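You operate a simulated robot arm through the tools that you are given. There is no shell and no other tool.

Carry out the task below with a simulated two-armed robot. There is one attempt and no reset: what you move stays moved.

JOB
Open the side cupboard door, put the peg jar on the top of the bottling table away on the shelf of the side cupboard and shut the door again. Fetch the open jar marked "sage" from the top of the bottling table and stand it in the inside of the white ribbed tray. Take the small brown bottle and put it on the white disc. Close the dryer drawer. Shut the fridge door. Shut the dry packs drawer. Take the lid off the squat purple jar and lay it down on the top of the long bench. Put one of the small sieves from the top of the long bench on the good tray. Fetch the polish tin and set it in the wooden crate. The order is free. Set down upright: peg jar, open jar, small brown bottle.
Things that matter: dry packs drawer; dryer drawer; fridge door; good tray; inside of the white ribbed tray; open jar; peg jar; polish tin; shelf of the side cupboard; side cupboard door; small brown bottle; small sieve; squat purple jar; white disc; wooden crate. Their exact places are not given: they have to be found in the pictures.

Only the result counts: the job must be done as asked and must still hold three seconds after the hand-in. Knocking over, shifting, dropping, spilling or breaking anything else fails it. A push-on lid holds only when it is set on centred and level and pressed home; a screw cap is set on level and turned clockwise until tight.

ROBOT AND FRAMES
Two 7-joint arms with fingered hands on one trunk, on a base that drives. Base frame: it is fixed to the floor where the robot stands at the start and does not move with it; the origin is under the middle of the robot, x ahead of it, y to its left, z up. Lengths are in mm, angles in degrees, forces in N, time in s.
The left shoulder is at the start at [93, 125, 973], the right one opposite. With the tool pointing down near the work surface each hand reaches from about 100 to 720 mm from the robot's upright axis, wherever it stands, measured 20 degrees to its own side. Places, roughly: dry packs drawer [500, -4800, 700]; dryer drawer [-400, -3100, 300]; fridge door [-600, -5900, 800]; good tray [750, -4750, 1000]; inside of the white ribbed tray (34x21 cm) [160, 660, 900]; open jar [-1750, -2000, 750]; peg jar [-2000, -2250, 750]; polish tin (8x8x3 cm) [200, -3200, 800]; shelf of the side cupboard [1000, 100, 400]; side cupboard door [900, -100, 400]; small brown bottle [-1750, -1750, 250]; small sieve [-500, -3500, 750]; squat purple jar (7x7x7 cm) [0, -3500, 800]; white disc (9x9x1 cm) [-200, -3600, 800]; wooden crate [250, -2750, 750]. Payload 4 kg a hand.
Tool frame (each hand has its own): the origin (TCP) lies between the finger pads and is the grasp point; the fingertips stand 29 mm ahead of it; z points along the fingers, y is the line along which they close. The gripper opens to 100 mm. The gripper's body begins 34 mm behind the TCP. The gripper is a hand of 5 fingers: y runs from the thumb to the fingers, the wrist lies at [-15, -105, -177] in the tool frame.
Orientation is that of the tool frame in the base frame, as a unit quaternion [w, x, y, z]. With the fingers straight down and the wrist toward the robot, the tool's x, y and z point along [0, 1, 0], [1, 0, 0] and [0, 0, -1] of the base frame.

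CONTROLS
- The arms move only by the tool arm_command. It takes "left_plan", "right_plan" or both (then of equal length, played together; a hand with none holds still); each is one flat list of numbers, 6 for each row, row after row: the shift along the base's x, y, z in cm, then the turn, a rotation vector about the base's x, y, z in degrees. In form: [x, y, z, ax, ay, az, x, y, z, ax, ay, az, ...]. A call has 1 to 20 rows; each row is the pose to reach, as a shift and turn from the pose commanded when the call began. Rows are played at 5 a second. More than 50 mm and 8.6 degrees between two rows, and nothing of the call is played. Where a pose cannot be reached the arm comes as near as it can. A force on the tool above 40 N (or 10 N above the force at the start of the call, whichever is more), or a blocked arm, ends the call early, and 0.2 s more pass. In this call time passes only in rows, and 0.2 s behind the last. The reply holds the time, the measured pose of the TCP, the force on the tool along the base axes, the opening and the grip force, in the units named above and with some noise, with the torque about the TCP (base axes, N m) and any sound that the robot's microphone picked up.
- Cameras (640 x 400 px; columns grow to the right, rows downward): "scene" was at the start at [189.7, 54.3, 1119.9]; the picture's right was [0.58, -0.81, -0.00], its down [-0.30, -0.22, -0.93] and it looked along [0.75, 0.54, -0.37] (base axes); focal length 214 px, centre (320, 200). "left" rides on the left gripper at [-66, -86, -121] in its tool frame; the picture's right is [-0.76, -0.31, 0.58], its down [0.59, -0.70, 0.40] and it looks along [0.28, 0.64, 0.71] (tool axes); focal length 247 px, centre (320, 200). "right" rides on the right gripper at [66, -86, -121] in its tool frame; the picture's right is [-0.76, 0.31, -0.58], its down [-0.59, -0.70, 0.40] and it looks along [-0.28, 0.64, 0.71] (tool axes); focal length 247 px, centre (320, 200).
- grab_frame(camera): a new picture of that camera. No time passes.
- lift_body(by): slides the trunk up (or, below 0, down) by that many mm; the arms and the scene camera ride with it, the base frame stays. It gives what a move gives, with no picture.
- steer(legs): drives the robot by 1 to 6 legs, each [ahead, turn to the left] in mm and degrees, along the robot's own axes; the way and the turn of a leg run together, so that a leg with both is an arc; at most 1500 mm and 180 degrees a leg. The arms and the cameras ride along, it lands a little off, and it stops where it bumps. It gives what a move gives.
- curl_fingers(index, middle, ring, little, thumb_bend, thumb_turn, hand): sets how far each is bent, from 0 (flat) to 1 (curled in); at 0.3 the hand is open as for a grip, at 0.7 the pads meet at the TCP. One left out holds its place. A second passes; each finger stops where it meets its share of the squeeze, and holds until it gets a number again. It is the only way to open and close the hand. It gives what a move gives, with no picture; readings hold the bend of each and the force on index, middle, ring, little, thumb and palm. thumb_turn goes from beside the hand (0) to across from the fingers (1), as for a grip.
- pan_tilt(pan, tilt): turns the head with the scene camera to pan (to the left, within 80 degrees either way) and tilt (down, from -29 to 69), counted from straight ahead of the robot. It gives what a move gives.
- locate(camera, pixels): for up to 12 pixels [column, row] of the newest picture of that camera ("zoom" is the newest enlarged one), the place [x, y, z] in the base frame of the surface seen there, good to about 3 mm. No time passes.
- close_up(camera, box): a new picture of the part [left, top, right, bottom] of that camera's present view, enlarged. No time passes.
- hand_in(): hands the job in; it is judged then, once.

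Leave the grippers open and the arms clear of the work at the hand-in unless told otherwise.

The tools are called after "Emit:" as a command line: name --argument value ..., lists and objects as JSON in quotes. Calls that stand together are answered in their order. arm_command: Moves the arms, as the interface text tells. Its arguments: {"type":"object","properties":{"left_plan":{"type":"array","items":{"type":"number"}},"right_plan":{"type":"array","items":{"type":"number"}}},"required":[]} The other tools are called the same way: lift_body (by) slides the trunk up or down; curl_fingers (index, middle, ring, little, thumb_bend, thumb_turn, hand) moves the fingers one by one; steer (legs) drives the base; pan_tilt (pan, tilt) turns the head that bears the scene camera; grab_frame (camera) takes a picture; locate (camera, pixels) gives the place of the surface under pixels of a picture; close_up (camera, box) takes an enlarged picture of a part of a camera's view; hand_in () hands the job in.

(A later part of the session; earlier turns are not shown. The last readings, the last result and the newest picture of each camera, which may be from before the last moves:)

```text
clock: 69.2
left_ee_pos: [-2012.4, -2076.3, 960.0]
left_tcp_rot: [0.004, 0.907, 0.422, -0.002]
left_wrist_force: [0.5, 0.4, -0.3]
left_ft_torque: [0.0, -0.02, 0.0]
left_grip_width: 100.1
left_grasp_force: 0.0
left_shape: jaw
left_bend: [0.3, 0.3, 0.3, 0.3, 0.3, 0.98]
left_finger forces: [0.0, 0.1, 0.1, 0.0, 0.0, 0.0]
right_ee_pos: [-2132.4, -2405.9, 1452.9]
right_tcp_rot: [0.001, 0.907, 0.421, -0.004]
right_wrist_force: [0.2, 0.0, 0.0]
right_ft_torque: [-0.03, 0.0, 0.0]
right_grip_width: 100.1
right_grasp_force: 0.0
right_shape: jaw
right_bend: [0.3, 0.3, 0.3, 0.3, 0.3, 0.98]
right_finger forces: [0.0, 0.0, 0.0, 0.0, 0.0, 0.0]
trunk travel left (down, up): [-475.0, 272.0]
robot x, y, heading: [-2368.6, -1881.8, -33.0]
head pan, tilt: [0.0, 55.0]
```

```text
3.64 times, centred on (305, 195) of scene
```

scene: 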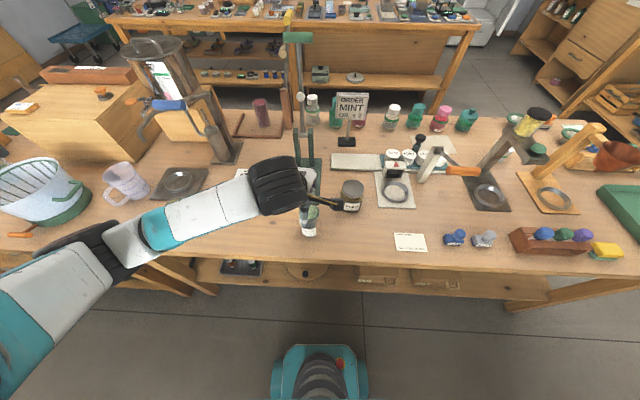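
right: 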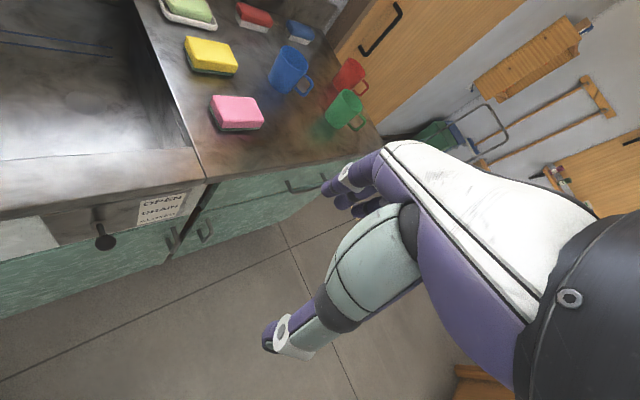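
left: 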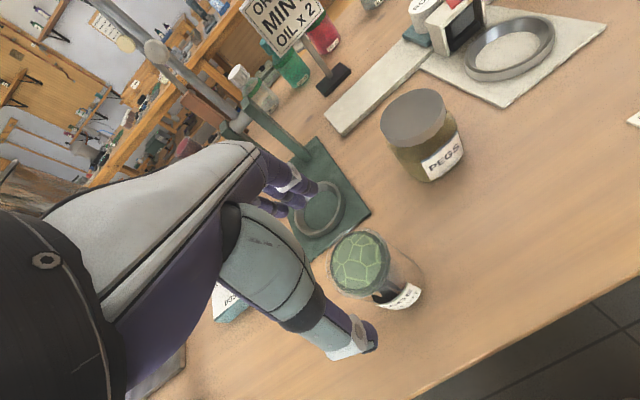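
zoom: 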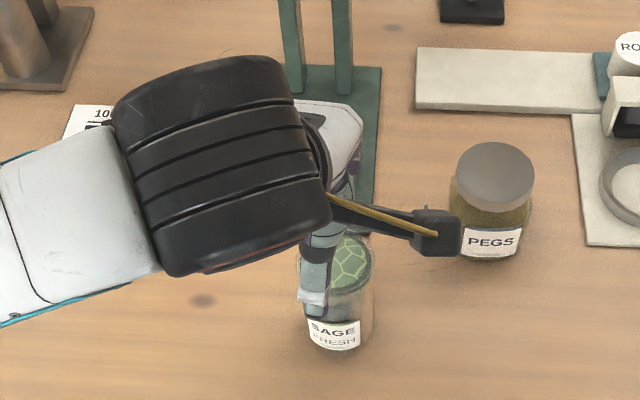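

The thumb is on the near side, fingers on the far side of the sage jar. I descend 80 mm to z≈880.

Emit:
arm_command --left_plan '[0, -0.1, -2.7, 0, 0, 0, -0.1, -0.2, -5.4, 0, 0, 0, -0.1, -0.2, -8, 0, 0, 0]'

Emit:
grab_frame --camera "left"

Emit:
close_up --camera "scene" --box '[230, 140, 380, 250]'

```text
clock: 70.0
left_ee_pos: [-2012.8, -2078.9, 878.6]
left_tcp_rot: [0.003, 0.907, 0.421, -0.002]
left_wrist_force: [0.2, -0.3, -0.4]
left_ft_torque: [0.02, -0.01, 0.01]
left_grip_width: 100.2
left_grasp_force: 0.1
left_shape: jaw
left_bend: [0.3, 0.3, 0.3, 0.3, 0.3, 0.98]
left_finger forces: [0.0, 0.2, 0.0, 0.0, 0.1, 0.1]
right_ee_pos: [-2131.9, -2405.6, 1453.6]
right_tcp_rot: [0.001, 0.907, 0.421, -0.004]
right_wrist_force: [0.4, -0.9, 0.0]
right_ft_torque: [0.0, -0.02, 0.0]
right_grip_width: 99.9
right_grasp_force: 0.1
right_shape: jaw
right_bend: [0.3, 0.3, 0.3, 0.3, 0.3, 0.98]
right_finger forces: [0.0, 0.1, 0.0, 0.0, 0.1, 0.0]
trunk travel left (down, up): [-475.0, 272.0]
robot x, y, heading: [-2369.3, -1881.7, -33.1]
head pan, tilt: [0.0, 55.0]
```

```text
taken
```

left: 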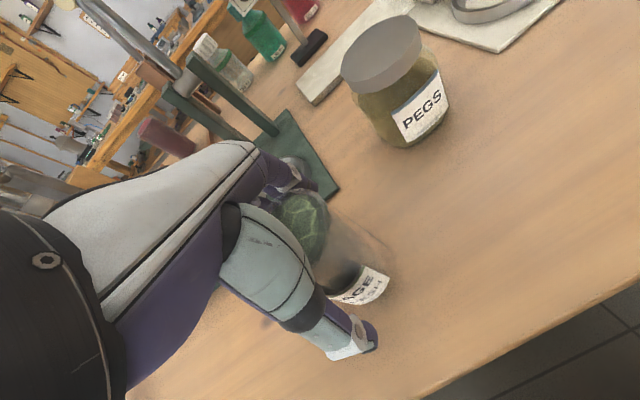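

```text
3.64 times, centred on (305, 195) of scene
```

zoom: 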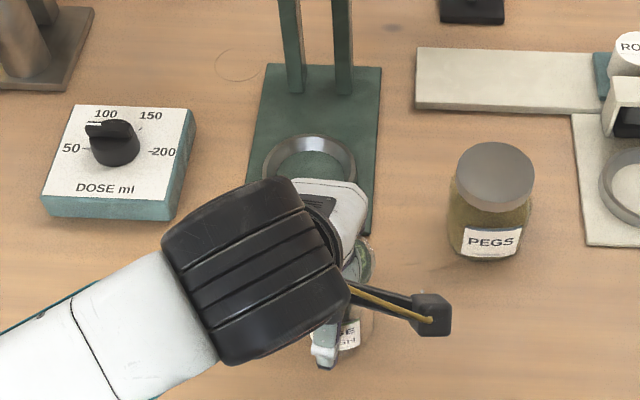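

The jar sits between thumb and fingers. I close the left hand gradually.

Emit:
curl_fingers --hand "left" --index 0.46 --middle 0.46 --ring 0.46 --little 0.46 --thumb_bend 0.46

Emit:
grab_frame --camera "left"

```text
clock: 71.0
left_ee_pos: [-2013.5, -2079.1, 879.7]
left_tcp_rot: [0.002, 0.907, 0.421, -0.003]
left_wrist_force: [0.7, -0.4, 0.0]
left_ft_torque: [0.01, -0.02, -0.01]
left_grip_width: 60.5
left_grasp_force: 0.1
left_shape: fingers
left_bend: [0.46, 0.46, 0.46, 0.46, 0.46, 0.98]
left_finger forces: [0.6, 0.0, 0.0, 0.1, 0.0, 0.0]
right_ee_pos: [-2132.9, -2405.5, 1453.8]
right_tcp_rot: [0.0, 0.907, 0.421, -0.003]
right_wrist_force: [-0.4, -0.7, 0.6]
right_ft_torque: [0.01, 0.04, 0.0]
right_grip_width: 100.0
right_grasp_force: 0.1
right_shape: jaw
right_bend: [0.3, 0.3, 0.3, 0.3, 0.3, 0.98]
right_finger forces: [0.0, 0.0, 0.1, 0.0, 0.0, 0.0]
trunk travel left (down, up): [-475.0, 272.0]
robot x, y, heading: [-2367.4, -1878.1, -32.9]
head pan, tilt: [0.0, 55.0]
```

```text
taken
```

left: 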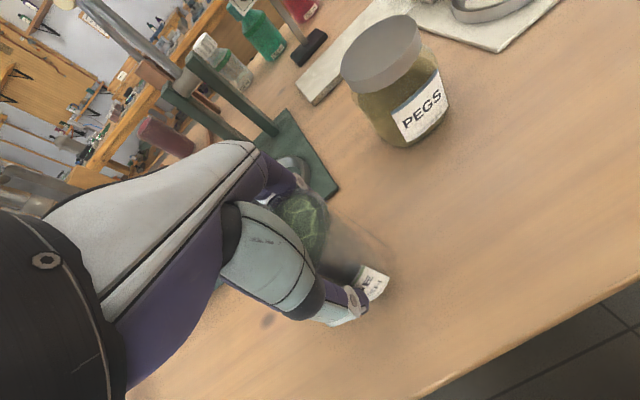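

Width is 60; barely touching. I close further to squeeze.

Emit:
curl_fingers --hand "left" --index 0.6 --middle 0.6 --ring 0.6 --little 0.6 --thumb_bend 0.6

Emit:
grab_frame --camera "left"

```text
clock: 72.0
left_ee_pos: [-2012.1, -2079.1, 879.2]
left_tcp_rot: [0.002, 0.907, 0.422, -0.004]
left_wrist_force: [1.1, -0.6, 1.7]
left_ft_torque: [0.02, 0.01, -0.02]
left_grip_width: 50.5
left_grasp_force: 11.7
left_shape: fingers
left_bend: [0.53, 0.56, 0.6, 0.6, 0.52, 0.97]
left_finger forces: [8.9, 3.8, 0.0, 0.1, 11.2, 0.1]
right_ee_pos: [-2134.4, -2406.5, 1452.8]
right_tcp_rot: [0.001, 0.907, 0.421, -0.004]
right_wrist_force: [-0.3, 0.4, 0.9]
right_ft_torque: [0.04, 0.02, 0.0]
right_grip_width: 99.6
right_grasp_force: 0.1
right_shape: jaw
right_bend: [0.3, 0.3, 0.3, 0.3, 0.3, 0.98]
right_finger forces: [0.0, 0.0, 0.0, 0.1, 0.0, 0.1]
trunk travel left (down, up): [-475.0, 272.0]
robot x, y, heading: [-2369.1, -1880.7, -33.2]
head pan, tilt: [0.0, 55.0]
```

```text
taken
```

left: 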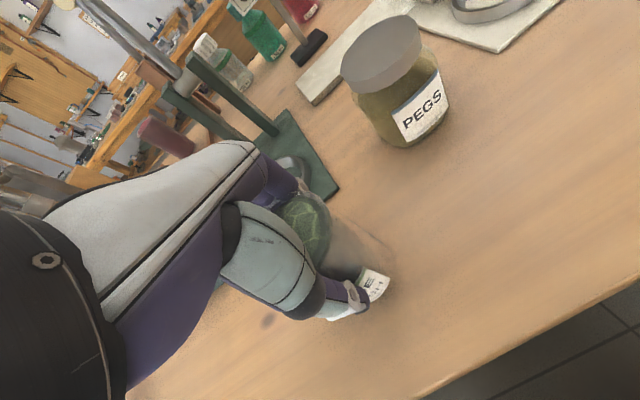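

Index, middle and thumb hold with ~12 N. I lift a little to test.

Emit:
arm_command --left_plan '[0, 0, 1, 0, 0, 0, 0, 0, 3, 0, 0, 0, 0, 0, 6, 0, 0, 0]'

Emit:
grab_frame --camera "left"

Emit:
close_up --camera "scene" --box '[230, 140, 380, 250]'

```text
clock: 72.8
left_ee_pos: [-2012.3, -2079.6, 941.2]
left_tcp_rot: [0.002, 0.906, 0.422, -0.003]
left_wrist_force: [-0.6, 0.1, -0.8]
left_ft_torque: [0.01, -0.01, 0.0]
left_grip_width: 50.4
left_grasp_force: 11.8
left_shape: fingers
left_bend: [0.53, 0.56, 0.6, 0.6, 0.52, 0.97]
left_finger forces: [8.2, 3.4, 0.0, 0.1, 11.4, 0.0]
right_ee_pos: [-2132.1, -2406.2, 1452.3]
right_tcp_rot: [0.0, 0.907, 0.421, -0.004]
right_wrist_force: [0.0, -0.1, -0.1]
right_ft_torque: [0.02, 0.0, -0.01]
right_grip_width: 99.7
right_grasp_force: 0.0
right_shape: jaw
right_bend: [0.3, 0.3, 0.3, 0.3, 0.3, 0.98]
right_finger forces: [0.0, 0.0, 0.1, 0.0, 0.0, 0.0]
trunk travel left (down, up): [-475.0, 272.0]
robot x, y, heading: [-2369.0, -1885.4, -33.2]
head pan, tilt: [0.0, 55.0]
```

```text
taken
```

left: 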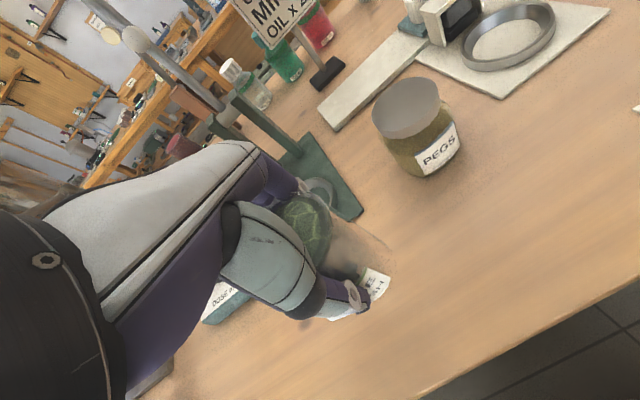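

```text
3.64 times, centred on (305, 195) of scene
```

zoom: 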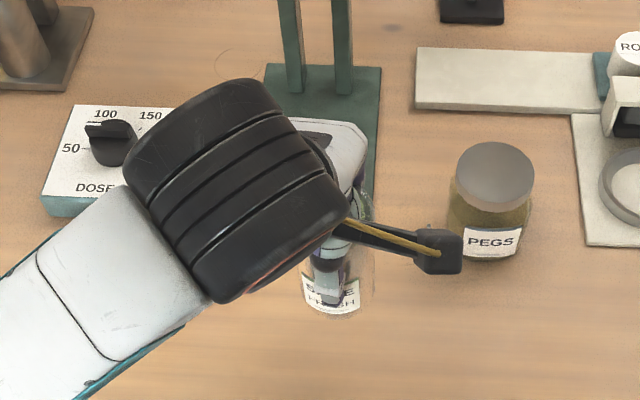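

The jar lifts cleanly. I raise it to z≈1290 and move it left, out of the way of the right hand.

Emit:
arm_command --left_plan '[0, 0, 4, 0, 0, 0, 0, 0, 8.5, 0, 0, 0, 0, 0, 13, 0, 0, 0, 0, 0, 17.5, 0, 0, 0, 0, 0, 22, 0, 0, 0, 0, 0, 26.5, 0, 0, 0, 0, 0, 31, 0, 0, 0, 0, 0, 35, 0, 0, 0, 2.5, 3.9, 35, 0, 0, 0, 5, 7.8, 35, 0, 0, 0, 7.5, 11.7, 35, 0, 0, 0, 10, 15.6, 35, 0, 0, 0, 12.5, 19.5, 35, 0, 0, 0]'

Emit:
grab_frame --camera "left"

Emit:
grab_frame --camera "scene"

```text
clock: 75.6
left_ee_pos: [-1886.5, -1878.8, 1291.9]
left_tcp_rot: [0.003, 0.907, 0.422, -0.003]
left_wrist_force: [0.1, 0.3, -2.5]
left_ft_torque: [-0.01, 0.0, -0.01]
left_grip_width: 50.0
left_grasp_force: 10.7
left_shape: fingers
left_bend: [0.54, 0.56, 0.6, 0.6, 0.52, 0.97]
left_finger forces: [7.7, 3.3, 0.1, 0.0, 10.8, 0.1]
right_ee_pos: [-2133.3, -2403.6, 1454.1]
right_tcp_rot: [0.001, 0.907, 0.421, -0.004]
right_wrist_force: [-0.1, 0.2, -0.1]
right_ft_torque: [0.02, 0.03, 0.0]
right_grip_width: 100.0
right_grasp_force: 0.0
right_shape: jaw
right_bend: [0.3, 0.3, 0.3, 0.3, 0.3, 0.98]
right_finger forces: [0.1, 0.1, 0.0, 0.0, 0.0, 0.1]
trunk travel left (down, up): [-475.0, 272.0]
robot x, y, heading: [-2368.6, -1874.2, -33.1]
head pan, tilt: [0.0, 55.0]
```

```text
taken
```

left: 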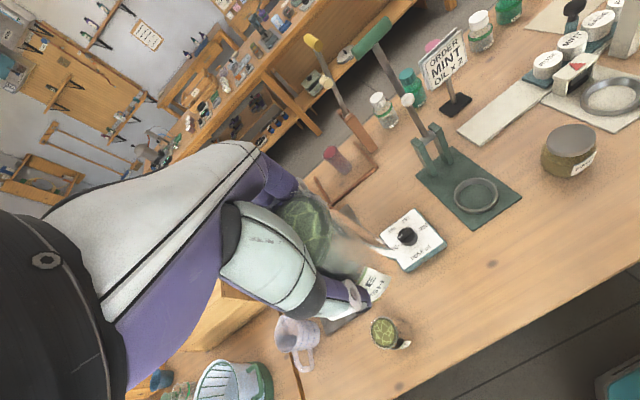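

```text
taken
```

scene: 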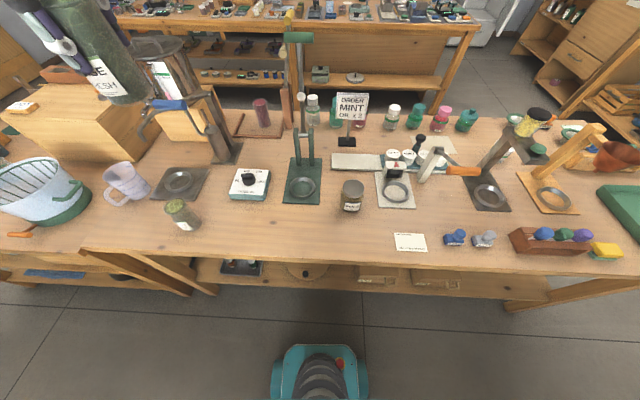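

The wrist would be too close to the shoulder for a side grasp, so I back off 120 mm first.

Emit:
steer --legs '[[-120, 0]]'

```text
clock: 76.8
left_ee_pos: [-1990.0, -1813.4, 1293.5]
left_tcp_rot: [0.002, 0.907, 0.422, -0.003]
left_wrist_force: [-0.4, 0.5, -1.2]
left_ft_torque: [0.0, -0.01, -0.02]
left_grip_width: 49.9
left_grasp_force: 11.0
left_shape: fingers
left_bend: [0.54, 0.56, 0.6, 0.6, 0.52, 0.97]
left_finger forces: [7.8, 3.3, 0.1, 0.1, 10.9, 0.0]
right_ee_pos: [-2234.5, -2339.3, 1453.3]
right_tcp_rot: [0.001, 0.907, 0.421, -0.003]
right_wrist_force: [0.3, 0.5, -0.4]
right_ft_torque: [-0.03, 0.0, 0.04]
right_grip_width: 99.7
right_grasp_force: 0.1
right_shape: jaw
right_bend: [0.3, 0.3, 0.3, 0.3, 0.3, 0.98]
right_finger forces: [0.1, 0.0, 0.0, 0.0, 0.1, 0.1]
trunk travel left (down, up): [-475.0, 272.0]
robot x, y, heading: [-2473.9, -1813.2, -33.0]
head pan, tilt: [0.0, 55.0]
```

I now turn the right hand into a tilted side-grasp pose and bring it above the peg jar.

Emit:
arm_command --right_plan '[1.77, 0.82, -2.87, 1.63, -4.53, -4.17, 3.54, 1.65, -5.74, 3.26, -9.06, -8.34, 5.31, 2.47, -8.61, 4.89, -13.59, -12.51, 7.08, 3.29, -11.48, 6.52, -18.12, -16.68, 8.85, 4.12, -14.35, 8.15, -22.65, -20.85, 10.62, 4.94, -17.22, 9.78, -27.18, -25.02, 12.38, 5.76, -20.08, 11.42, -31.72, -29.18, 14.15, 6.58, -22.95, 13.05, -36.25, -33.35, 15.92, 7.41, -25.82, 14.68, -40.78, -37.52, 17.69, 8.23, -28.69, 16.31, -45.31, -41.69, 19.46, 9.05, -31.56, 17.94, -49.84, -45.86, 21.23, 9.88, -34.43, 19.57, -54.37, -50.03, 23.0, 10.7, -37.3, 21.2, -58.9, -54.2]'

Emit:
grab_frame --camera "right"

Emit:
grab_frame --camera "scene"

```text
clock: 79.6
left_ee_pos: [-1989.1, -1814.2, 1292.2]
left_tcp_rot: [0.002, 0.907, 0.422, -0.003]
left_wrist_force: [0.1, -0.7, -1.4]
left_ft_torque: [0.01, 0.01, 0.02]
left_grip_width: 49.8
left_grasp_force: 10.5
left_shape: fingers
left_bend: [0.54, 0.56, 0.6, 0.6, 0.52, 0.97]
left_finger forces: [7.7, 3.4, 0.0, 0.0, 10.8, 0.0]
right_ee_pos: [-2002.6, -2232.7, 1080.3]
right_tcp_rot: [0.044, 0.864, -0.075, 0.496]
right_wrist_force: [0.2, -1.1, -0.3]
right_ft_torque: [0.0, 0.0, 0.01]
right_grip_width: 99.9
right_grasp_force: 0.2
right_shape: jaw
right_bend: [0.3, 0.3, 0.3, 0.3, 0.3, 0.98]
right_finger forces: [0.0, 0.0, 0.1, 0.1, 0.1, 0.1]
trunk travel left (down, up): [-475.0, 272.0]
robot x, y, heading: [-2468.6, -1814.4, -32.9]
head pan, tilt: [0.0, 55.0]
```

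```text
taken
```

right: 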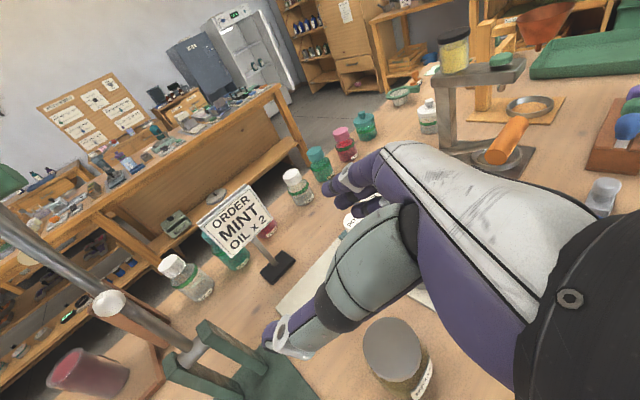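

```text
taken
```

scene: 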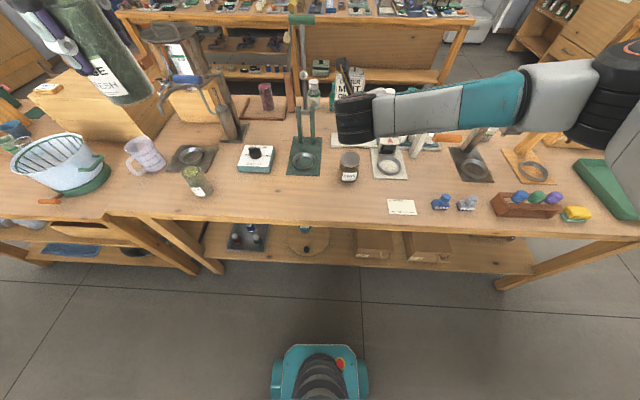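

The right forearm now comes in from the far right, above the stands. I check heights of forearm, elbow and the objects under it.

Emit:
locate --camera "scene" --pixels '[[440, 105], [500, 95], [560, 85], [610, 90], [480, 140], [545, 140], [470, 150], [600, 180], [355, 120], [630, 110]]'

Emit:
close_up --camera "scene" --box '[320, 30, 640, 230]'

```text
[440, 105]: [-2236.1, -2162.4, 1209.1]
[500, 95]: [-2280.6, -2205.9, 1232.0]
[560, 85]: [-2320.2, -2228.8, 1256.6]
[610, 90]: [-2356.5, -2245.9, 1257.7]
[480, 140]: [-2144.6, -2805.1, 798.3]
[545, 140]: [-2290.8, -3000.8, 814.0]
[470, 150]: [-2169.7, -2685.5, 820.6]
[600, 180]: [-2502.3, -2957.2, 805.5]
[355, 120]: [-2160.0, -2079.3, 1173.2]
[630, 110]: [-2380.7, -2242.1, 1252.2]
```

```text
2.00 times, centred on (480, 130) of scene
```

zoom: 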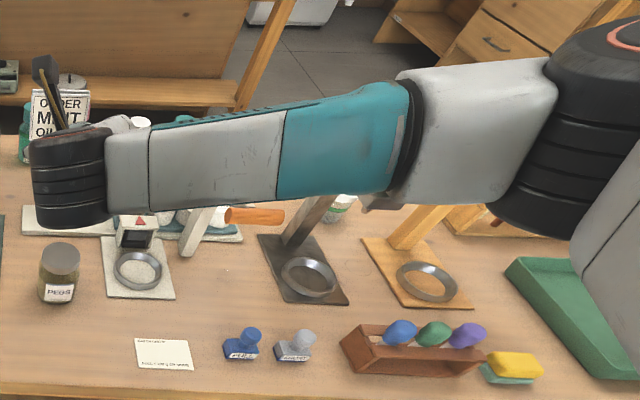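

The forearm is actually near the table edge at z≥1200, clear of the stands. I lower the right hand to z≈870 around the peg jar in two steps.

Emit:
arm_command --right_plan '[0, 0, -4.5, 0, 0, 0, -0.1, 0, -9, 0, 0, 0, -0.1, 0, -12.5, 0, 0, 0]'

Emit:
grab_frame --camera "right"

Emit:
close_up --camera "scene" --box '[280, 80, 480, 205]'

```text
clock: 80.4
left_ee_pos: [-1987.1, -1814.3, 1292.7]
left_tcp_rot: [0.001, 0.907, 0.422, -0.003]
left_wrist_force: [-0.1, 0.3, -1.5]
left_ft_torque: [0.0, -0.04, -0.02]
left_grip_width: 49.9
left_grasp_force: 10.7
left_shape: fingers
left_bend: [0.54, 0.56, 0.6, 0.6, 0.52, 0.97]
left_finger forces: [7.8, 3.4, 0.0, 0.0, 10.8, 0.1]
right_ee_pos: [-2005.9, -2232.3, 956.3]
right_tcp_rot: [0.044, 0.865, -0.076, 0.494]
right_wrist_force: [-0.4, 0.9, 0.5]
right_ft_torque: [0.0, -0.03, 0.0]
right_grip_width: 100.2
right_grasp_force: 0.0
right_shape: jaw
right_bend: [0.3, 0.3, 0.3, 0.3, 0.3, 0.98]
right_finger forces: [0.1, 0.0, 0.1, 0.0, 0.1, 0.0]
trunk travel left (down, up): [-475.0, 272.0]
robot x, y, heading: [-2475.2, -1817.3, -32.9]
head pan, tilt: [0.0, 55.0]
```

```text
taken
```

right: 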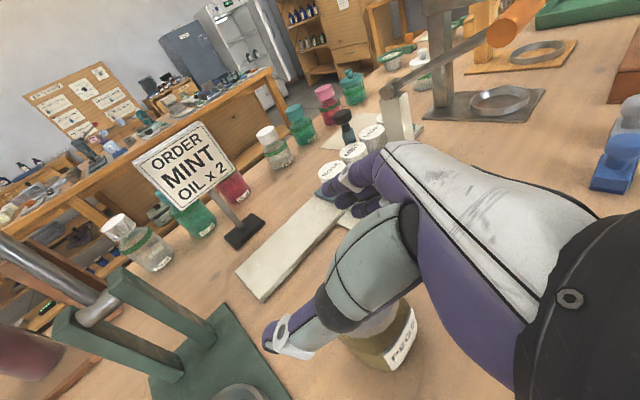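

```text
3.20 times, centred on (380, 142) of scene
```

zoom: 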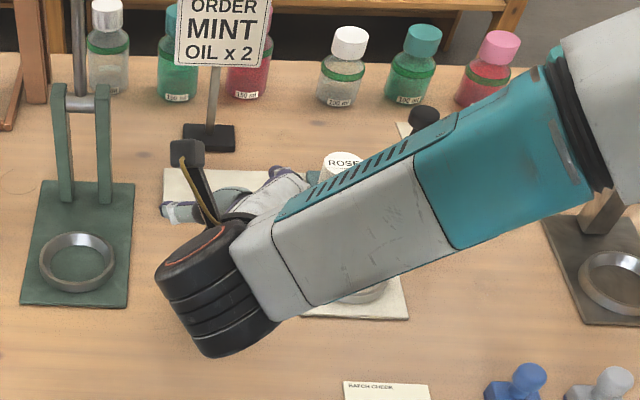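

The hand lines up with the jar between thumb and fingers below. I lower further to z≈868.

Emit:
arm_command --right_plan '[0, 0, -3, 0, 0, 0, 0, 0, -6, 0, 0, 0, 0.1, 0, -8.7, 0, 0, 0]'

Emit:
grab_frame --camera "right"

Emit:
close_up --camera "scene" --box '[280, 80, 480, 205]'

```text
clock: 81.2
left_ee_pos: [-1988.8, -1813.9, 1293.1]
left_tcp_rot: [0.002, 0.906, 0.422, -0.003]
left_wrist_force: [-0.6, -0.2, -1.6]
left_ft_torque: [0.0, -0.01, 0.02]
left_grip_width: 50.1
left_grasp_force: 11.0
left_shape: fingers
left_bend: [0.54, 0.56, 0.6, 0.6, 0.52, 0.97]
left_finger forces: [7.8, 3.4, 0.1, 0.0, 10.8, 0.0]
right_ee_pos: [-2003.9, -2232.6, 868.5]
right_tcp_rot: [0.043, 0.865, -0.075, 0.495]
right_wrist_force: [-0.4, 0.8, 0.2]
right_ft_torque: [0.0, 0.01, -0.02]
right_grip_width: 99.8
right_grasp_force: 0.1
right_shape: jaw
right_bend: [0.3, 0.3, 0.3, 0.3, 0.3, 0.98]
right_finger forces: [0.0, 0.0, 0.0, 0.0, 0.0, 0.0]
trunk travel left (down, up): [-475.0, 272.0]
robot x, y, heading: [-2471.6, -1815.2, -32.9]
head pan, tilt: [0.0, 55.0]
```

```text
taken
```

right: 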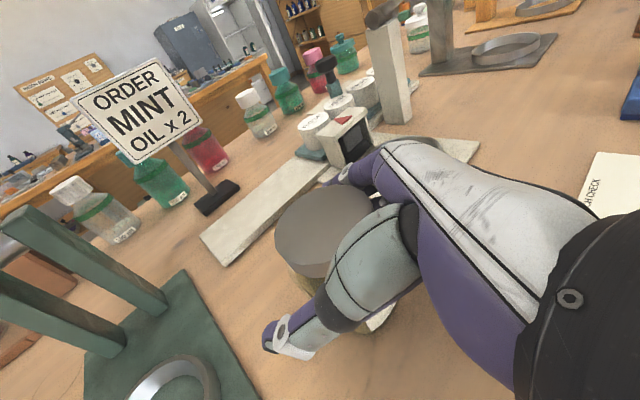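

```text
3.20 times, centred on (380, 142) of scene
```

zoom: 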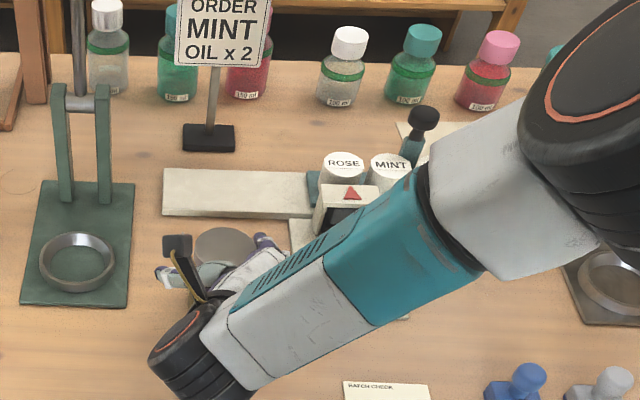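

The peg jar sits between thumb and fingers; index is near the lid top level. I lower 8 mm more and close thumb, middle, ring and little around the body.

Emit:
arm_command --right_plan '[0, 0, -0.9, 0, 0, 0]'

Emit:
curl_fingers --hand "right" --index 0.4 --middle 0.44 --ring 0.44 --little 0.44 --thumb_bend 0.44

Emit:
grab_frame --camera "right"

```text
clock: 81.6
left_ee_pos: [-1989.4, -1814.6, 1292.2]
left_tcp_rot: [0.002, 0.907, 0.422, -0.003]
left_wrist_force: [0.8, 0.5, -1.9]
left_ft_torque: [0.01, 0.02, 0.0]
left_grip_width: 49.9
left_grasp_force: 11.5
left_shape: fingers
left_bend: [0.54, 0.56, 0.6, 0.6, 0.52, 0.97]
left_finger forces: [7.8, 3.5, 0.0, 0.0, 10.8, 0.0]
right_ee_pos: [-2003.8, -2232.7, 859.6]
right_tcp_rot: [0.043, 0.865, -0.076, 0.494]
right_wrist_force: [-0.4, -0.4, -0.2]
right_ft_torque: [-0.01, -0.03, -0.03]
right_grip_width: 99.8
right_grasp_force: 0.1
right_shape: jaw
right_bend: [0.3, 0.3, 0.3, 0.3, 0.3, 0.98]
right_finger forces: [0.1, 0.0, 0.0, 0.1, 0.0, 0.0]
trunk travel left (down, up): [-475.0, 272.0]
robot x, y, heading: [-2471.1, -1812.8, -32.9]
head pan, tilt: [0.0, 55.0]
```

```text
clock: 82.6
left_ee_pos: [-1988.6, -1813.3, 1293.0]
left_tcp_rot: [0.003, 0.907, 0.421, -0.002]
left_wrist_force: [-0.1, 0.6, -2.4]
left_ft_torque: [0.01, -0.02, 0.03]
left_grip_width: 50.2
left_grasp_force: 11.1
left_shape: fingers
left_bend: [0.54, 0.56, 0.6, 0.6, 0.52, 0.97]
left_finger forces: [7.7, 3.4, 0.0, 0.0, 10.8, 0.1]
right_ee_pos: [-2003.7, -2231.2, 860.0]
right_tcp_rot: [0.044, 0.864, -0.077, 0.496]
right_wrist_force: [0.3, 0.2, -0.7]
right_ft_torque: [-0.01, -0.02, -0.01]
right_grip_width: 74.2
right_grasp_force: 2.4
right_shape: fingers
right_bend: [0.39, 0.44, 0.44, 0.44, 0.43, 0.98]
right_finger forces: [2.1, 0.0, 0.1, 0.0, 2.4, 0.0]
trunk travel left (down, up): [-475.0, 272.0]
robot x, y, heading: [-2472.8, -1811.9, -33.0]
head pan, tilt: [0.0, 55.0]
```

```text
taken
```

right: 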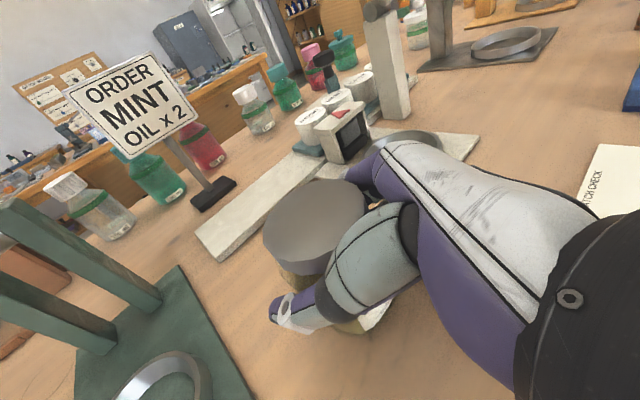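

Index and thumb touch the jar. I close all fingers for a firm grip.

Emit:
curl_fingers --hand "right" --index 0.55 --middle 0.6 --ring 0.6 --little 0.6 --thumb_bend 0.6

Emit:
grab_frame --camera "right"

```text
clock: 83.6
left_ee_pos: [-1989.4, -1814.2, 1292.3]
left_tcp_rot: [0.003, 0.907, 0.422, -0.002]
left_wrist_force: [-0.3, -0.3, -1.9]
left_ft_torque: [0.0, -0.05, 0.01]
left_grip_width: 50.0
left_grasp_force: 11.0
left_shape: fingers
left_bend: [0.54, 0.56, 0.6, 0.6, 0.52, 0.97]
left_finger forces: [7.7, 3.5, 0.0, 0.0, 10.8, 0.1]
right_ee_pos: [-2005.4, -2233.0, 860.7]
right_tcp_rot: [0.044, 0.864, -0.075, 0.496]
right_wrist_force: [-0.6, -0.4, 1.3]
right_ft_torque: [-0.12, 0.02, 0.01]
right_grip_width: 70.3
right_grasp_force: 26.4
right_shape: fingers
right_bend: [0.44, 0.52, 0.51, 0.57, 0.5, 0.94]
right_finger forces: [10.3, 6.4, 6.1, 3.8, 26.7, 0.0]
trunk travel left (down, up): [-475.0, 272.0]
robot x, y, heading: [-2470.6, -1816.1, -32.8]
head pan, tilt: [0.0, 55.0]
```

```text
taken
```

right: 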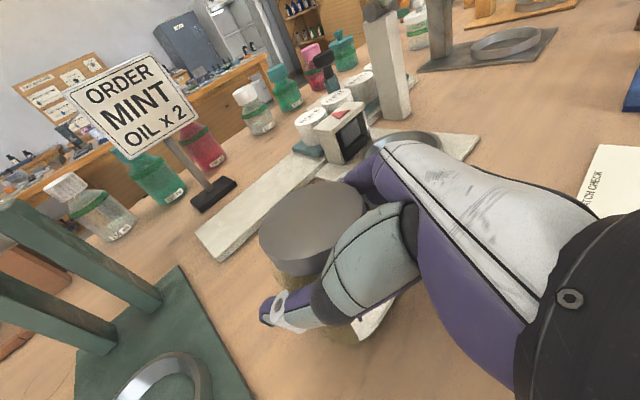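

All fingers grip (26 N). I lift the peg jar slowly.

Emit:
arm_command --right_plan '[0, 0, 1, 0, 0, 0, 0, 0, 3, 0, 0, 0, 0, 0, 6, 0, 0, 0, 0, 0, 10, 0, 0, 0]'

Emit:
grab_frame --camera "right"

Emit:
close_up --camera "scene" --box '[280, 80, 480, 205]'

```text
clock: 84.6
left_ee_pos: [-1988.9, -1813.9, 1292.3]
left_tcp_rot: [0.002, 0.907, 0.421, -0.003]
left_wrist_force: [-0.8, -0.3, -1.7]
left_ft_torque: [0.03, 0.01, 0.0]
left_grip_width: 50.0
left_grasp_force: 10.9
left_shape: fingers
left_bend: [0.54, 0.56, 0.6, 0.6, 0.52, 0.97]
left_finger forces: [7.6, 3.3, 0.0, 0.0, 10.8, 0.1]
right_ee_pos: [-2004.2, -2233.2, 960.4]
right_tcp_rot: [0.044, 0.865, -0.076, 0.495]
right_wrist_force: [0.7, 0.0, -1.2]
right_ft_torque: [-0.02, 0.02, -0.01]
right_grip_width: 70.1
right_grasp_force: 26.1
right_shape: fingers
right_bend: [0.45, 0.53, 0.51, 0.57, 0.5, 0.94]
right_finger forces: [10.2, 6.1, 5.9, 3.4, 26.6, 0.0]
trunk travel left (down, up): [-475.0, 272.0]
robot x, y, heading: [-2469.8, -1815.4, -32.9]
head pan, tilt: [0.0, 55.0]
```

```text
taken
```

right: 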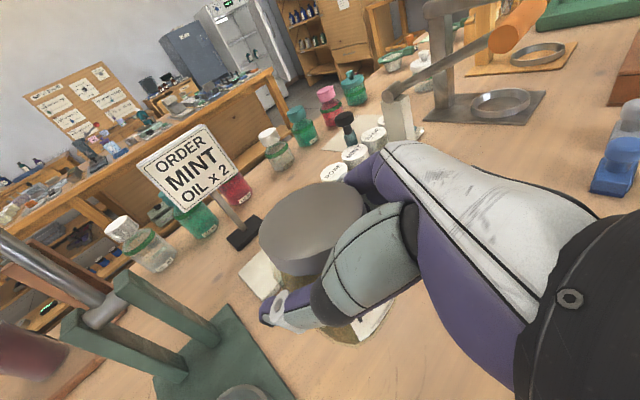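

```text
3.20 times, centred on (380, 142) of scene
```

zoom: 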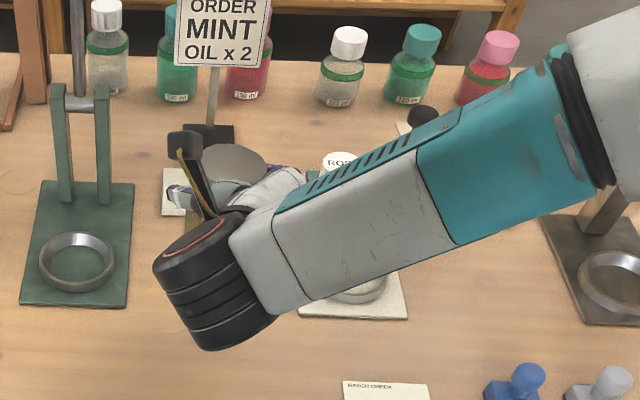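

Peg jar is held upright. I raise it further, then back off from the table.

Emit:
arm_command --right_plan '[0, 0, 4.5, 0, 0, 0, 0, 0, 9, 0, 0, 0, 0, 0, 13.5, 0, 0, 0, 0, 0, 18, 0, 0, 0, -2, 1.3, 22, 0, 0, 0]'

Emit:
steer --legs '[[-260, 0]]'

Emit:
grab_frame --camera "scene"

```text
clock: 85.8
left_ee_pos: [-1991.0, -1813.8, 1293.4]
left_tcp_rot: [0.002, 0.907, 0.421, -0.003]
left_wrist_force: [-1.0, 1.1, -2.9]
left_ft_torque: [-0.01, -0.02, 0.0]
left_grip_width: 50.1
left_grasp_force: 10.6
left_shape: fingers
left_bend: [0.54, 0.56, 0.6, 0.6, 0.52, 0.97]
left_finger forces: [7.7, 3.4, 0.0, 0.0, 10.8, 0.1]
right_ee_pos: [-2025.2, -2217.1, 1179.0]
right_tcp_rot: [0.044, 0.865, -0.075, 0.495]
right_wrist_force: [-0.2, 0.1, -1.8]
right_ft_torque: [0.0, -0.02, 0.0]
right_grip_width: 70.0
right_grasp_force: 25.9
right_shape: fingers
right_bend: [0.45, 0.53, 0.51, 0.57, 0.5, 0.94]
right_finger forces: [10.2, 6.2, 5.9, 3.5, 26.4, 0.1]
trunk travel left (down, up): [-475.0, 272.0]
robot x, y, heading: [-2475.3, -1811.6, -32.8]
head pan, tilt: [0.0, 55.0]
```

```text
clock: 87.7
left_ee_pos: [-2203.3, -1676.7, 1294.1]
left_tcp_rot: [0.002, 0.908, 0.419, -0.003]
left_wrist_force: [0.0, 0.1, -1.7]
left_ft_torque: [-0.01, -0.01, -0.02]
left_grip_width: 50.3
left_grasp_force: 10.8
left_shape: fingers
left_bend: [0.54, 0.56, 0.6, 0.6, 0.52, 0.97]
left_finger forces: [7.7, 3.3, 0.0, 0.0, 10.9, 0.0]
right_ee_pos: [-2241.0, -2081.5, 1178.7]
right_tcp_rot: [0.044, 0.864, -0.079, 0.496]
right_wrist_force: [-0.9, -0.6, -1.0]
right_ft_torque: [-0.03, 0.0, -0.02]
right_grip_width: 69.8
right_grasp_force: 26.2
right_shape: fingers
right_bend: [0.45, 0.53, 0.51, 0.57, 0.5, 0.94]
right_finger forces: [10.2, 6.2, 6.0, 3.6, 26.5, 0.0]
trunk travel left (down, up): [-475.0, 272.0]
robot x, y, heading: [-2685.6, -1677.1, -33.1]
head pan, tilt: [0.0, 55.0]
```

```text
taken
```

scene: 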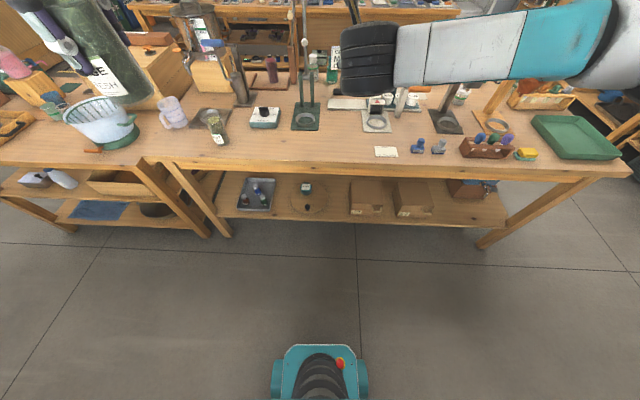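

Both jars held. I turn left to face north (heading 54°) and drive up the west aisle.

Emit:
steer --legs '[[0, 87]]'

Emit:
pan_tilt --pan 0 --tilt 25

Emit:
grab_frame --camera "scene"

```text
clock: 91.8
left_ee_pos: [-2651.4, -1194.4, 1292.4]
left_tcp_rot: [0.004, 0.376, 0.927, 0.0]
left_wrist_force: [-0.2, 0.8, -2.7]
left_ft_torque: [0.01, 0.03, 0.01]
left_grip_width: 49.8
left_grasp_force: 10.4
left_shape: fingers
left_bend: [0.54, 0.56, 0.6, 0.6, 0.52, 0.97]
left_finger forces: [7.3, 3.3, 0.0, 0.1, 10.3, 0.0]
right_ee_pos: [-2251.7, -1256.8, 1179.3]
right_tcp_rot: [-0.306, 0.684, 0.534, 0.392]
right_wrist_force: [-0.7, 0.3, -1.7]
right_ft_torque: [-0.02, 0.0, 0.01]
right_grip_width: 69.7
right_grasp_force: 25.4
right_shape: fingers
right_bend: [0.45, 0.53, 0.52, 0.57, 0.5, 0.94]
right_finger forces: [9.9, 6.1, 5.7, 3.3, 25.5, 0.0]
trunk travel left (down, up): [-475.0, 272.0]
robot x, y, heading: [-2688.2, -1678.9, 53.0]
head pan, tilt: [0.0, 55.0]
```

```text
clock: 92.8
left_ee_pos: [-2652.1, -1194.6, 1293.1]
left_tcp_rot: [0.004, 0.376, 0.927, -0.001]
left_wrist_force: [0.2, 0.5, -3.6]
left_ft_torque: [0.0, 0.03, 0.02]
left_grip_width: 49.7
left_grasp_force: 11.2
left_shape: fingers
left_bend: [0.54, 0.56, 0.6, 0.6, 0.52, 0.97]
left_finger forces: [7.3, 3.3, 0.1, 0.0, 10.2, 0.1]
right_ee_pos: [-2250.3, -1258.3, 1179.5]
right_tcp_rot: [-0.305, 0.685, 0.534, 0.391]
right_wrist_force: [-0.6, -0.1, -2.2]
right_ft_torque: [-0.02, -0.06, 0.02]
right_grip_width: 69.7
right_grasp_force: 25.8
right_shape: fingers
right_bend: [0.45, 0.53, 0.52, 0.57, 0.5, 0.94]
right_finger forces: [9.8, 6.1, 5.9, 3.2, 25.6, 0.0]
trunk travel left (down, up): [-475.0, 272.0]
robot x, y, heading: [-2686.7, -1678.0, 52.9]
head pan, tilt: [0.0, 25.0]
```

```text
taken
```

scene: 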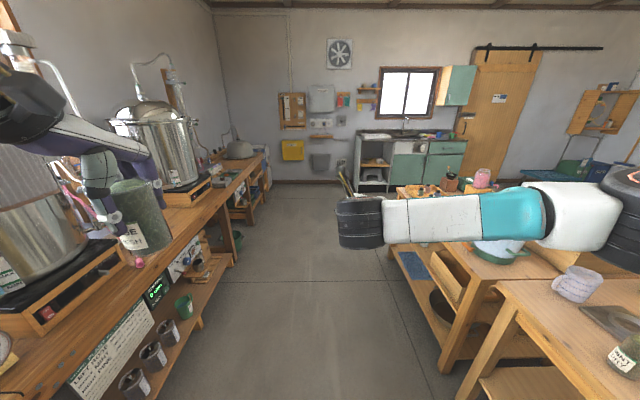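

I check the clearance to the west bench edge on the left.

Emit:
locate --camera "scene" --pixels '[[160, 262], [230, 190], [262, 158], [20, 385], [400, 256], [445, 320], [190, 180], [160, 150], [356, 190]]'

```text
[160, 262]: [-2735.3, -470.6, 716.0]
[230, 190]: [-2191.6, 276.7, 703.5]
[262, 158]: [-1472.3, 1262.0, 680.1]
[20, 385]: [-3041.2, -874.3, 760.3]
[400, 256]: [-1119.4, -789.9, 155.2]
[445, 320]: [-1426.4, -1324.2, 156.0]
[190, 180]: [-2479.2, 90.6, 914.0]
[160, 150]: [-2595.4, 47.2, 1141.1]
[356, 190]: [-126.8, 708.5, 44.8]
```

Clear by ~490 mm on the left. I drive north ~2580 mm in two legs.

Emit:
steer --legs '[[0, 1.5], [1300, 0], [1280, 0]]'

Emit:
grab_frame --camera "scene"

```text
clock: 105.8
left_ee_pos: [-1165.8, 908.2, 1292.0]
left_tcp_rot: [0.003, 0.354, 0.935, 0.0]
left_wrist_force: [0.3, 0.3, -1.7]
left_ft_torque: [-0.01, 0.02, 0.02]
left_grip_width: 49.7
left_grasp_force: 10.9
left_shape: fingers
left_bend: [0.54, 0.56, 0.6, 0.6, 0.52, 0.97]
left_finger forces: [7.2, 3.2, 0.1, 0.0, 10.3, 0.0]
right_ee_pos: [-763.7, 864.5, 1178.4]
right_tcp_rot: [-0.315, 0.672, 0.549, 0.384]
right_wrist_force: [0.7, 0.7, -1.7]
right_ft_torque: [0.03, -0.02, 0.03]
right_grip_width: 69.4
right_grasp_force: 25.4
right_shape: fingers
right_bend: [0.45, 0.53, 0.52, 0.57, 0.5, 0.94]
right_finger forces: [10.0, 6.2, 5.8, 3.3, 25.5, 0.0]
trunk travel left (down, up): [-475.0, 272.0]
robot x, y, heading: [-1177.8, 428.9, 55.6]
head pan, tilt: [0.0, 25.0]
```

```text
taken
```

scene: 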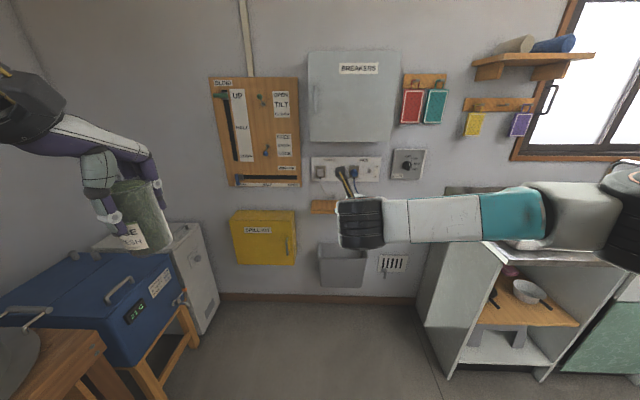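

I turn right to face east and drive along in front of the counter to the tray side.

Emit:
steer --legs '[[0, -91.6], [1050, 0], [0, 90]]'

Emit:
grab_frame --camera "scene"

```text
clock: 119.1
left_ee_pos: [-290.9, 293.4, 1293.0]
left_tcp_rot: [0.004, 0.362, 0.932, -0.001]
left_wrist_force: [-0.3, -0.2, -1.1]
left_ft_torque: [0.02, 0.0, 0.03]
left_grip_width: 48.7
left_grasp_force: 9.0
left_shape: fingers
left_bend: [0.54, 0.56, 0.6, 0.6, 0.53, 0.97]
left_finger forces: [6.6, 3.0, 0.0, 0.0, 9.3, 0.1]
right_ee_pos: [111.4, 242.8, 1179.2]
right_tcp_rot: [-0.312, 0.676, 0.543, 0.388]
right_wrist_force: [0.1, -0.6, -2.4]
right_ft_torque: [0.03, 0.0, -0.01]
right_grip_width: 69.2
right_grasp_force: 23.7
right_shape: fingers
right_bend: [0.45, 0.53, 0.52, 0.58, 0.5, 0.94]
right_finger forces: [9.2, 5.8, 5.5, 2.8, 23.8, 0.1]
trunk travel left (down, up): [-475.0, 272.0]
robot x, y, heading: [-311.3, -187.8, 54.6]
head pan, tilt: [0.0, 25.0]
```

```text
taken
```

scene: 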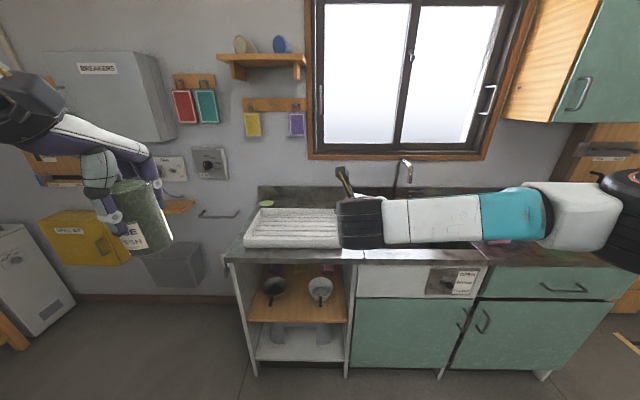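

I'm facing the counter; tray at (292,228). Grip is slightly relaxing, so I refresh the left squeeze, then measure the tray.

Emit:
curl_fingers --hand "left" --index 0.62 --middle 0.64 --thumb_bend 0.62

Emit:
pan_tilt --pan 5 --tilt 40

Emit:
grab_frame --camera "scene"

```text
clock: 120.1
left_ee_pos: [-289.9, 294.3, 1292.6]
left_tcp_rot: [0.004, 0.36, 0.933, 0.0]
left_wrist_force: [-0.1, 0.1, -1.3]
left_ft_torque: [0.01, 0.0, -0.01]
left_grip_width: 48.7
left_grasp_force: 12.5
left_shape: fingers
left_bend: [0.55, 0.58, 0.6, 0.6, 0.53, 0.96]
left_finger forces: [7.8, 5.1, 0.0, 0.0, 12.8, 0.1]
right_ee_pos: [112.4, 244.2, 1179.1]
right_tcp_rot: [-0.311, 0.676, 0.544, 0.388]
right_wrist_force: [-0.7, 0.5, -1.7]
right_ft_torque: [-0.02, -0.01, -0.02]
right_grip_width: 69.0
right_grasp_force: 23.5
right_shape: fingers
right_bend: [0.45, 0.53, 0.52, 0.58, 0.5, 0.94]
right_finger forces: [9.2, 5.8, 5.5, 2.7, 23.8, 0.0]
trunk travel left (down, up): [-475.0, 272.0]
robot x, y, heading: [-307.1, -185.4, 55.0]
head pan, tilt: [0.0, 25.0]
```

```text
clock: 120.9
left_ee_pos: [-289.8, 294.6, 1293.0]
left_tcp_rot: [0.003, 0.361, 0.933, 0.0]
left_wrist_force: [-0.2, -0.8, -2.3]
left_ft_torque: [0.02, 0.02, -0.01]
left_grip_width: 48.6
left_grasp_force: 12.2
left_shape: fingers
left_bend: [0.55, 0.58, 0.6, 0.6, 0.53, 0.96]
left_finger forces: [7.8, 5.1, 0.0, 0.0, 12.8, 0.1]
right_ee_pos: [112.7, 243.5, 1179.0]
right_tcp_rot: [-0.312, 0.676, 0.543, 0.388]
right_wrist_force: [0.1, 0.1, -1.6]
right_ft_torque: [-0.01, -0.03, 0.0]
right_grip_width: 69.1
right_grasp_force: 23.9
right_shape: fingers
right_bend: [0.45, 0.53, 0.52, 0.58, 0.5, 0.94]
right_finger forces: [9.2, 5.8, 5.4, 2.9, 23.7, 0.0]
trunk travel left (down, up): [-475.0, 272.0]
robot x, y, heading: [-310.1, -189.8, 54.9]
head pan, tilt: [5.0, 40.0]
```

```text
taken
```

scene: 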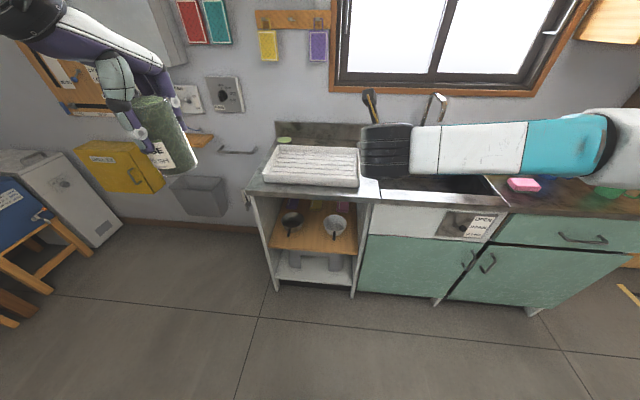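

Emit:
close_up --camera "scene" --box '[235, 115, 395, 215]'

Emit:
locate --camera "scene" --pixels '[[262, 180], [358, 184], [275, 147], [357, 150], [310, 165], [300, 175], [330, 160], [300, 186], [250, 188], [284, 141], [290, 193]]'

```text
4.00 times, centred on (315, 165) of scene
```

zoom: 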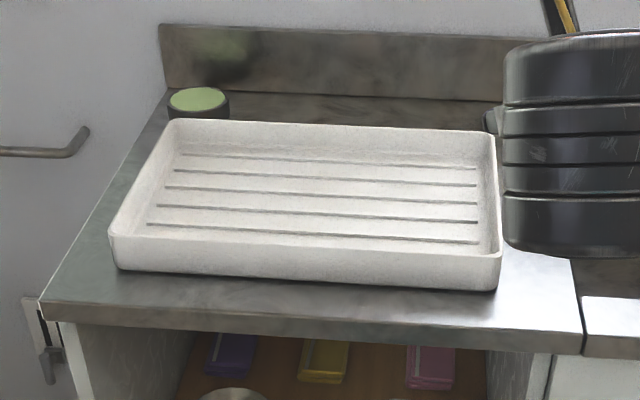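

```text
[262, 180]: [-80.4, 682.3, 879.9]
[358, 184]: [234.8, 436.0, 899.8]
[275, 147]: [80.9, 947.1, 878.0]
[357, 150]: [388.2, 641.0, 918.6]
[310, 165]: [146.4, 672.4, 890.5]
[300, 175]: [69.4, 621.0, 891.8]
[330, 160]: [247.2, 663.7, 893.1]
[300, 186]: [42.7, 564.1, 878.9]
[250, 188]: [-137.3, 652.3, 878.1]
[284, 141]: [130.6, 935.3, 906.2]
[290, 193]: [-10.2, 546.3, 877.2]
```

I locate the tray's rim corners and inner floor on the enlarged picture.

Emit:
locate --camera "zoom" --pixels '[[114, 240], [497, 256], [174, 124], [490, 137], [318, 200], [220, 210], [420, 215], [310, 165], [310, 238], [200, 175], [318, 290], [240, 180]]'

```text
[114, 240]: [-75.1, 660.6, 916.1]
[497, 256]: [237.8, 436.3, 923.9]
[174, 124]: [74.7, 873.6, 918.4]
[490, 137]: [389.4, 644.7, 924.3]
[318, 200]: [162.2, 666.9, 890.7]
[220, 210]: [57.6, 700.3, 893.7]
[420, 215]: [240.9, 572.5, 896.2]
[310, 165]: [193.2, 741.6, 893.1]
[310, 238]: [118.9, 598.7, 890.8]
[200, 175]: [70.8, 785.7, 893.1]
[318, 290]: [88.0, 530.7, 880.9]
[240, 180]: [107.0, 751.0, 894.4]
```

Tray centre ≈ (157,654), floor z≈892, rim ≈920. Before approaching I check the tap and wall positions relative to the right hand.

Emit:
locate --camera "scene" --pixels '[[437, 97], [428, 122], [443, 105], [470, 60], [300, 100], [300, 132], [350, 60], [370, 95], [220, 100]]'

```text
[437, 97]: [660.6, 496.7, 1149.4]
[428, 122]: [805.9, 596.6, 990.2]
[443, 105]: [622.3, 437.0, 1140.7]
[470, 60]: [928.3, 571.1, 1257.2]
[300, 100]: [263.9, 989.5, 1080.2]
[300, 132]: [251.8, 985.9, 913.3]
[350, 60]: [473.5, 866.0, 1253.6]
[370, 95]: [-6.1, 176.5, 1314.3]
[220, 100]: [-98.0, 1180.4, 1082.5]
```

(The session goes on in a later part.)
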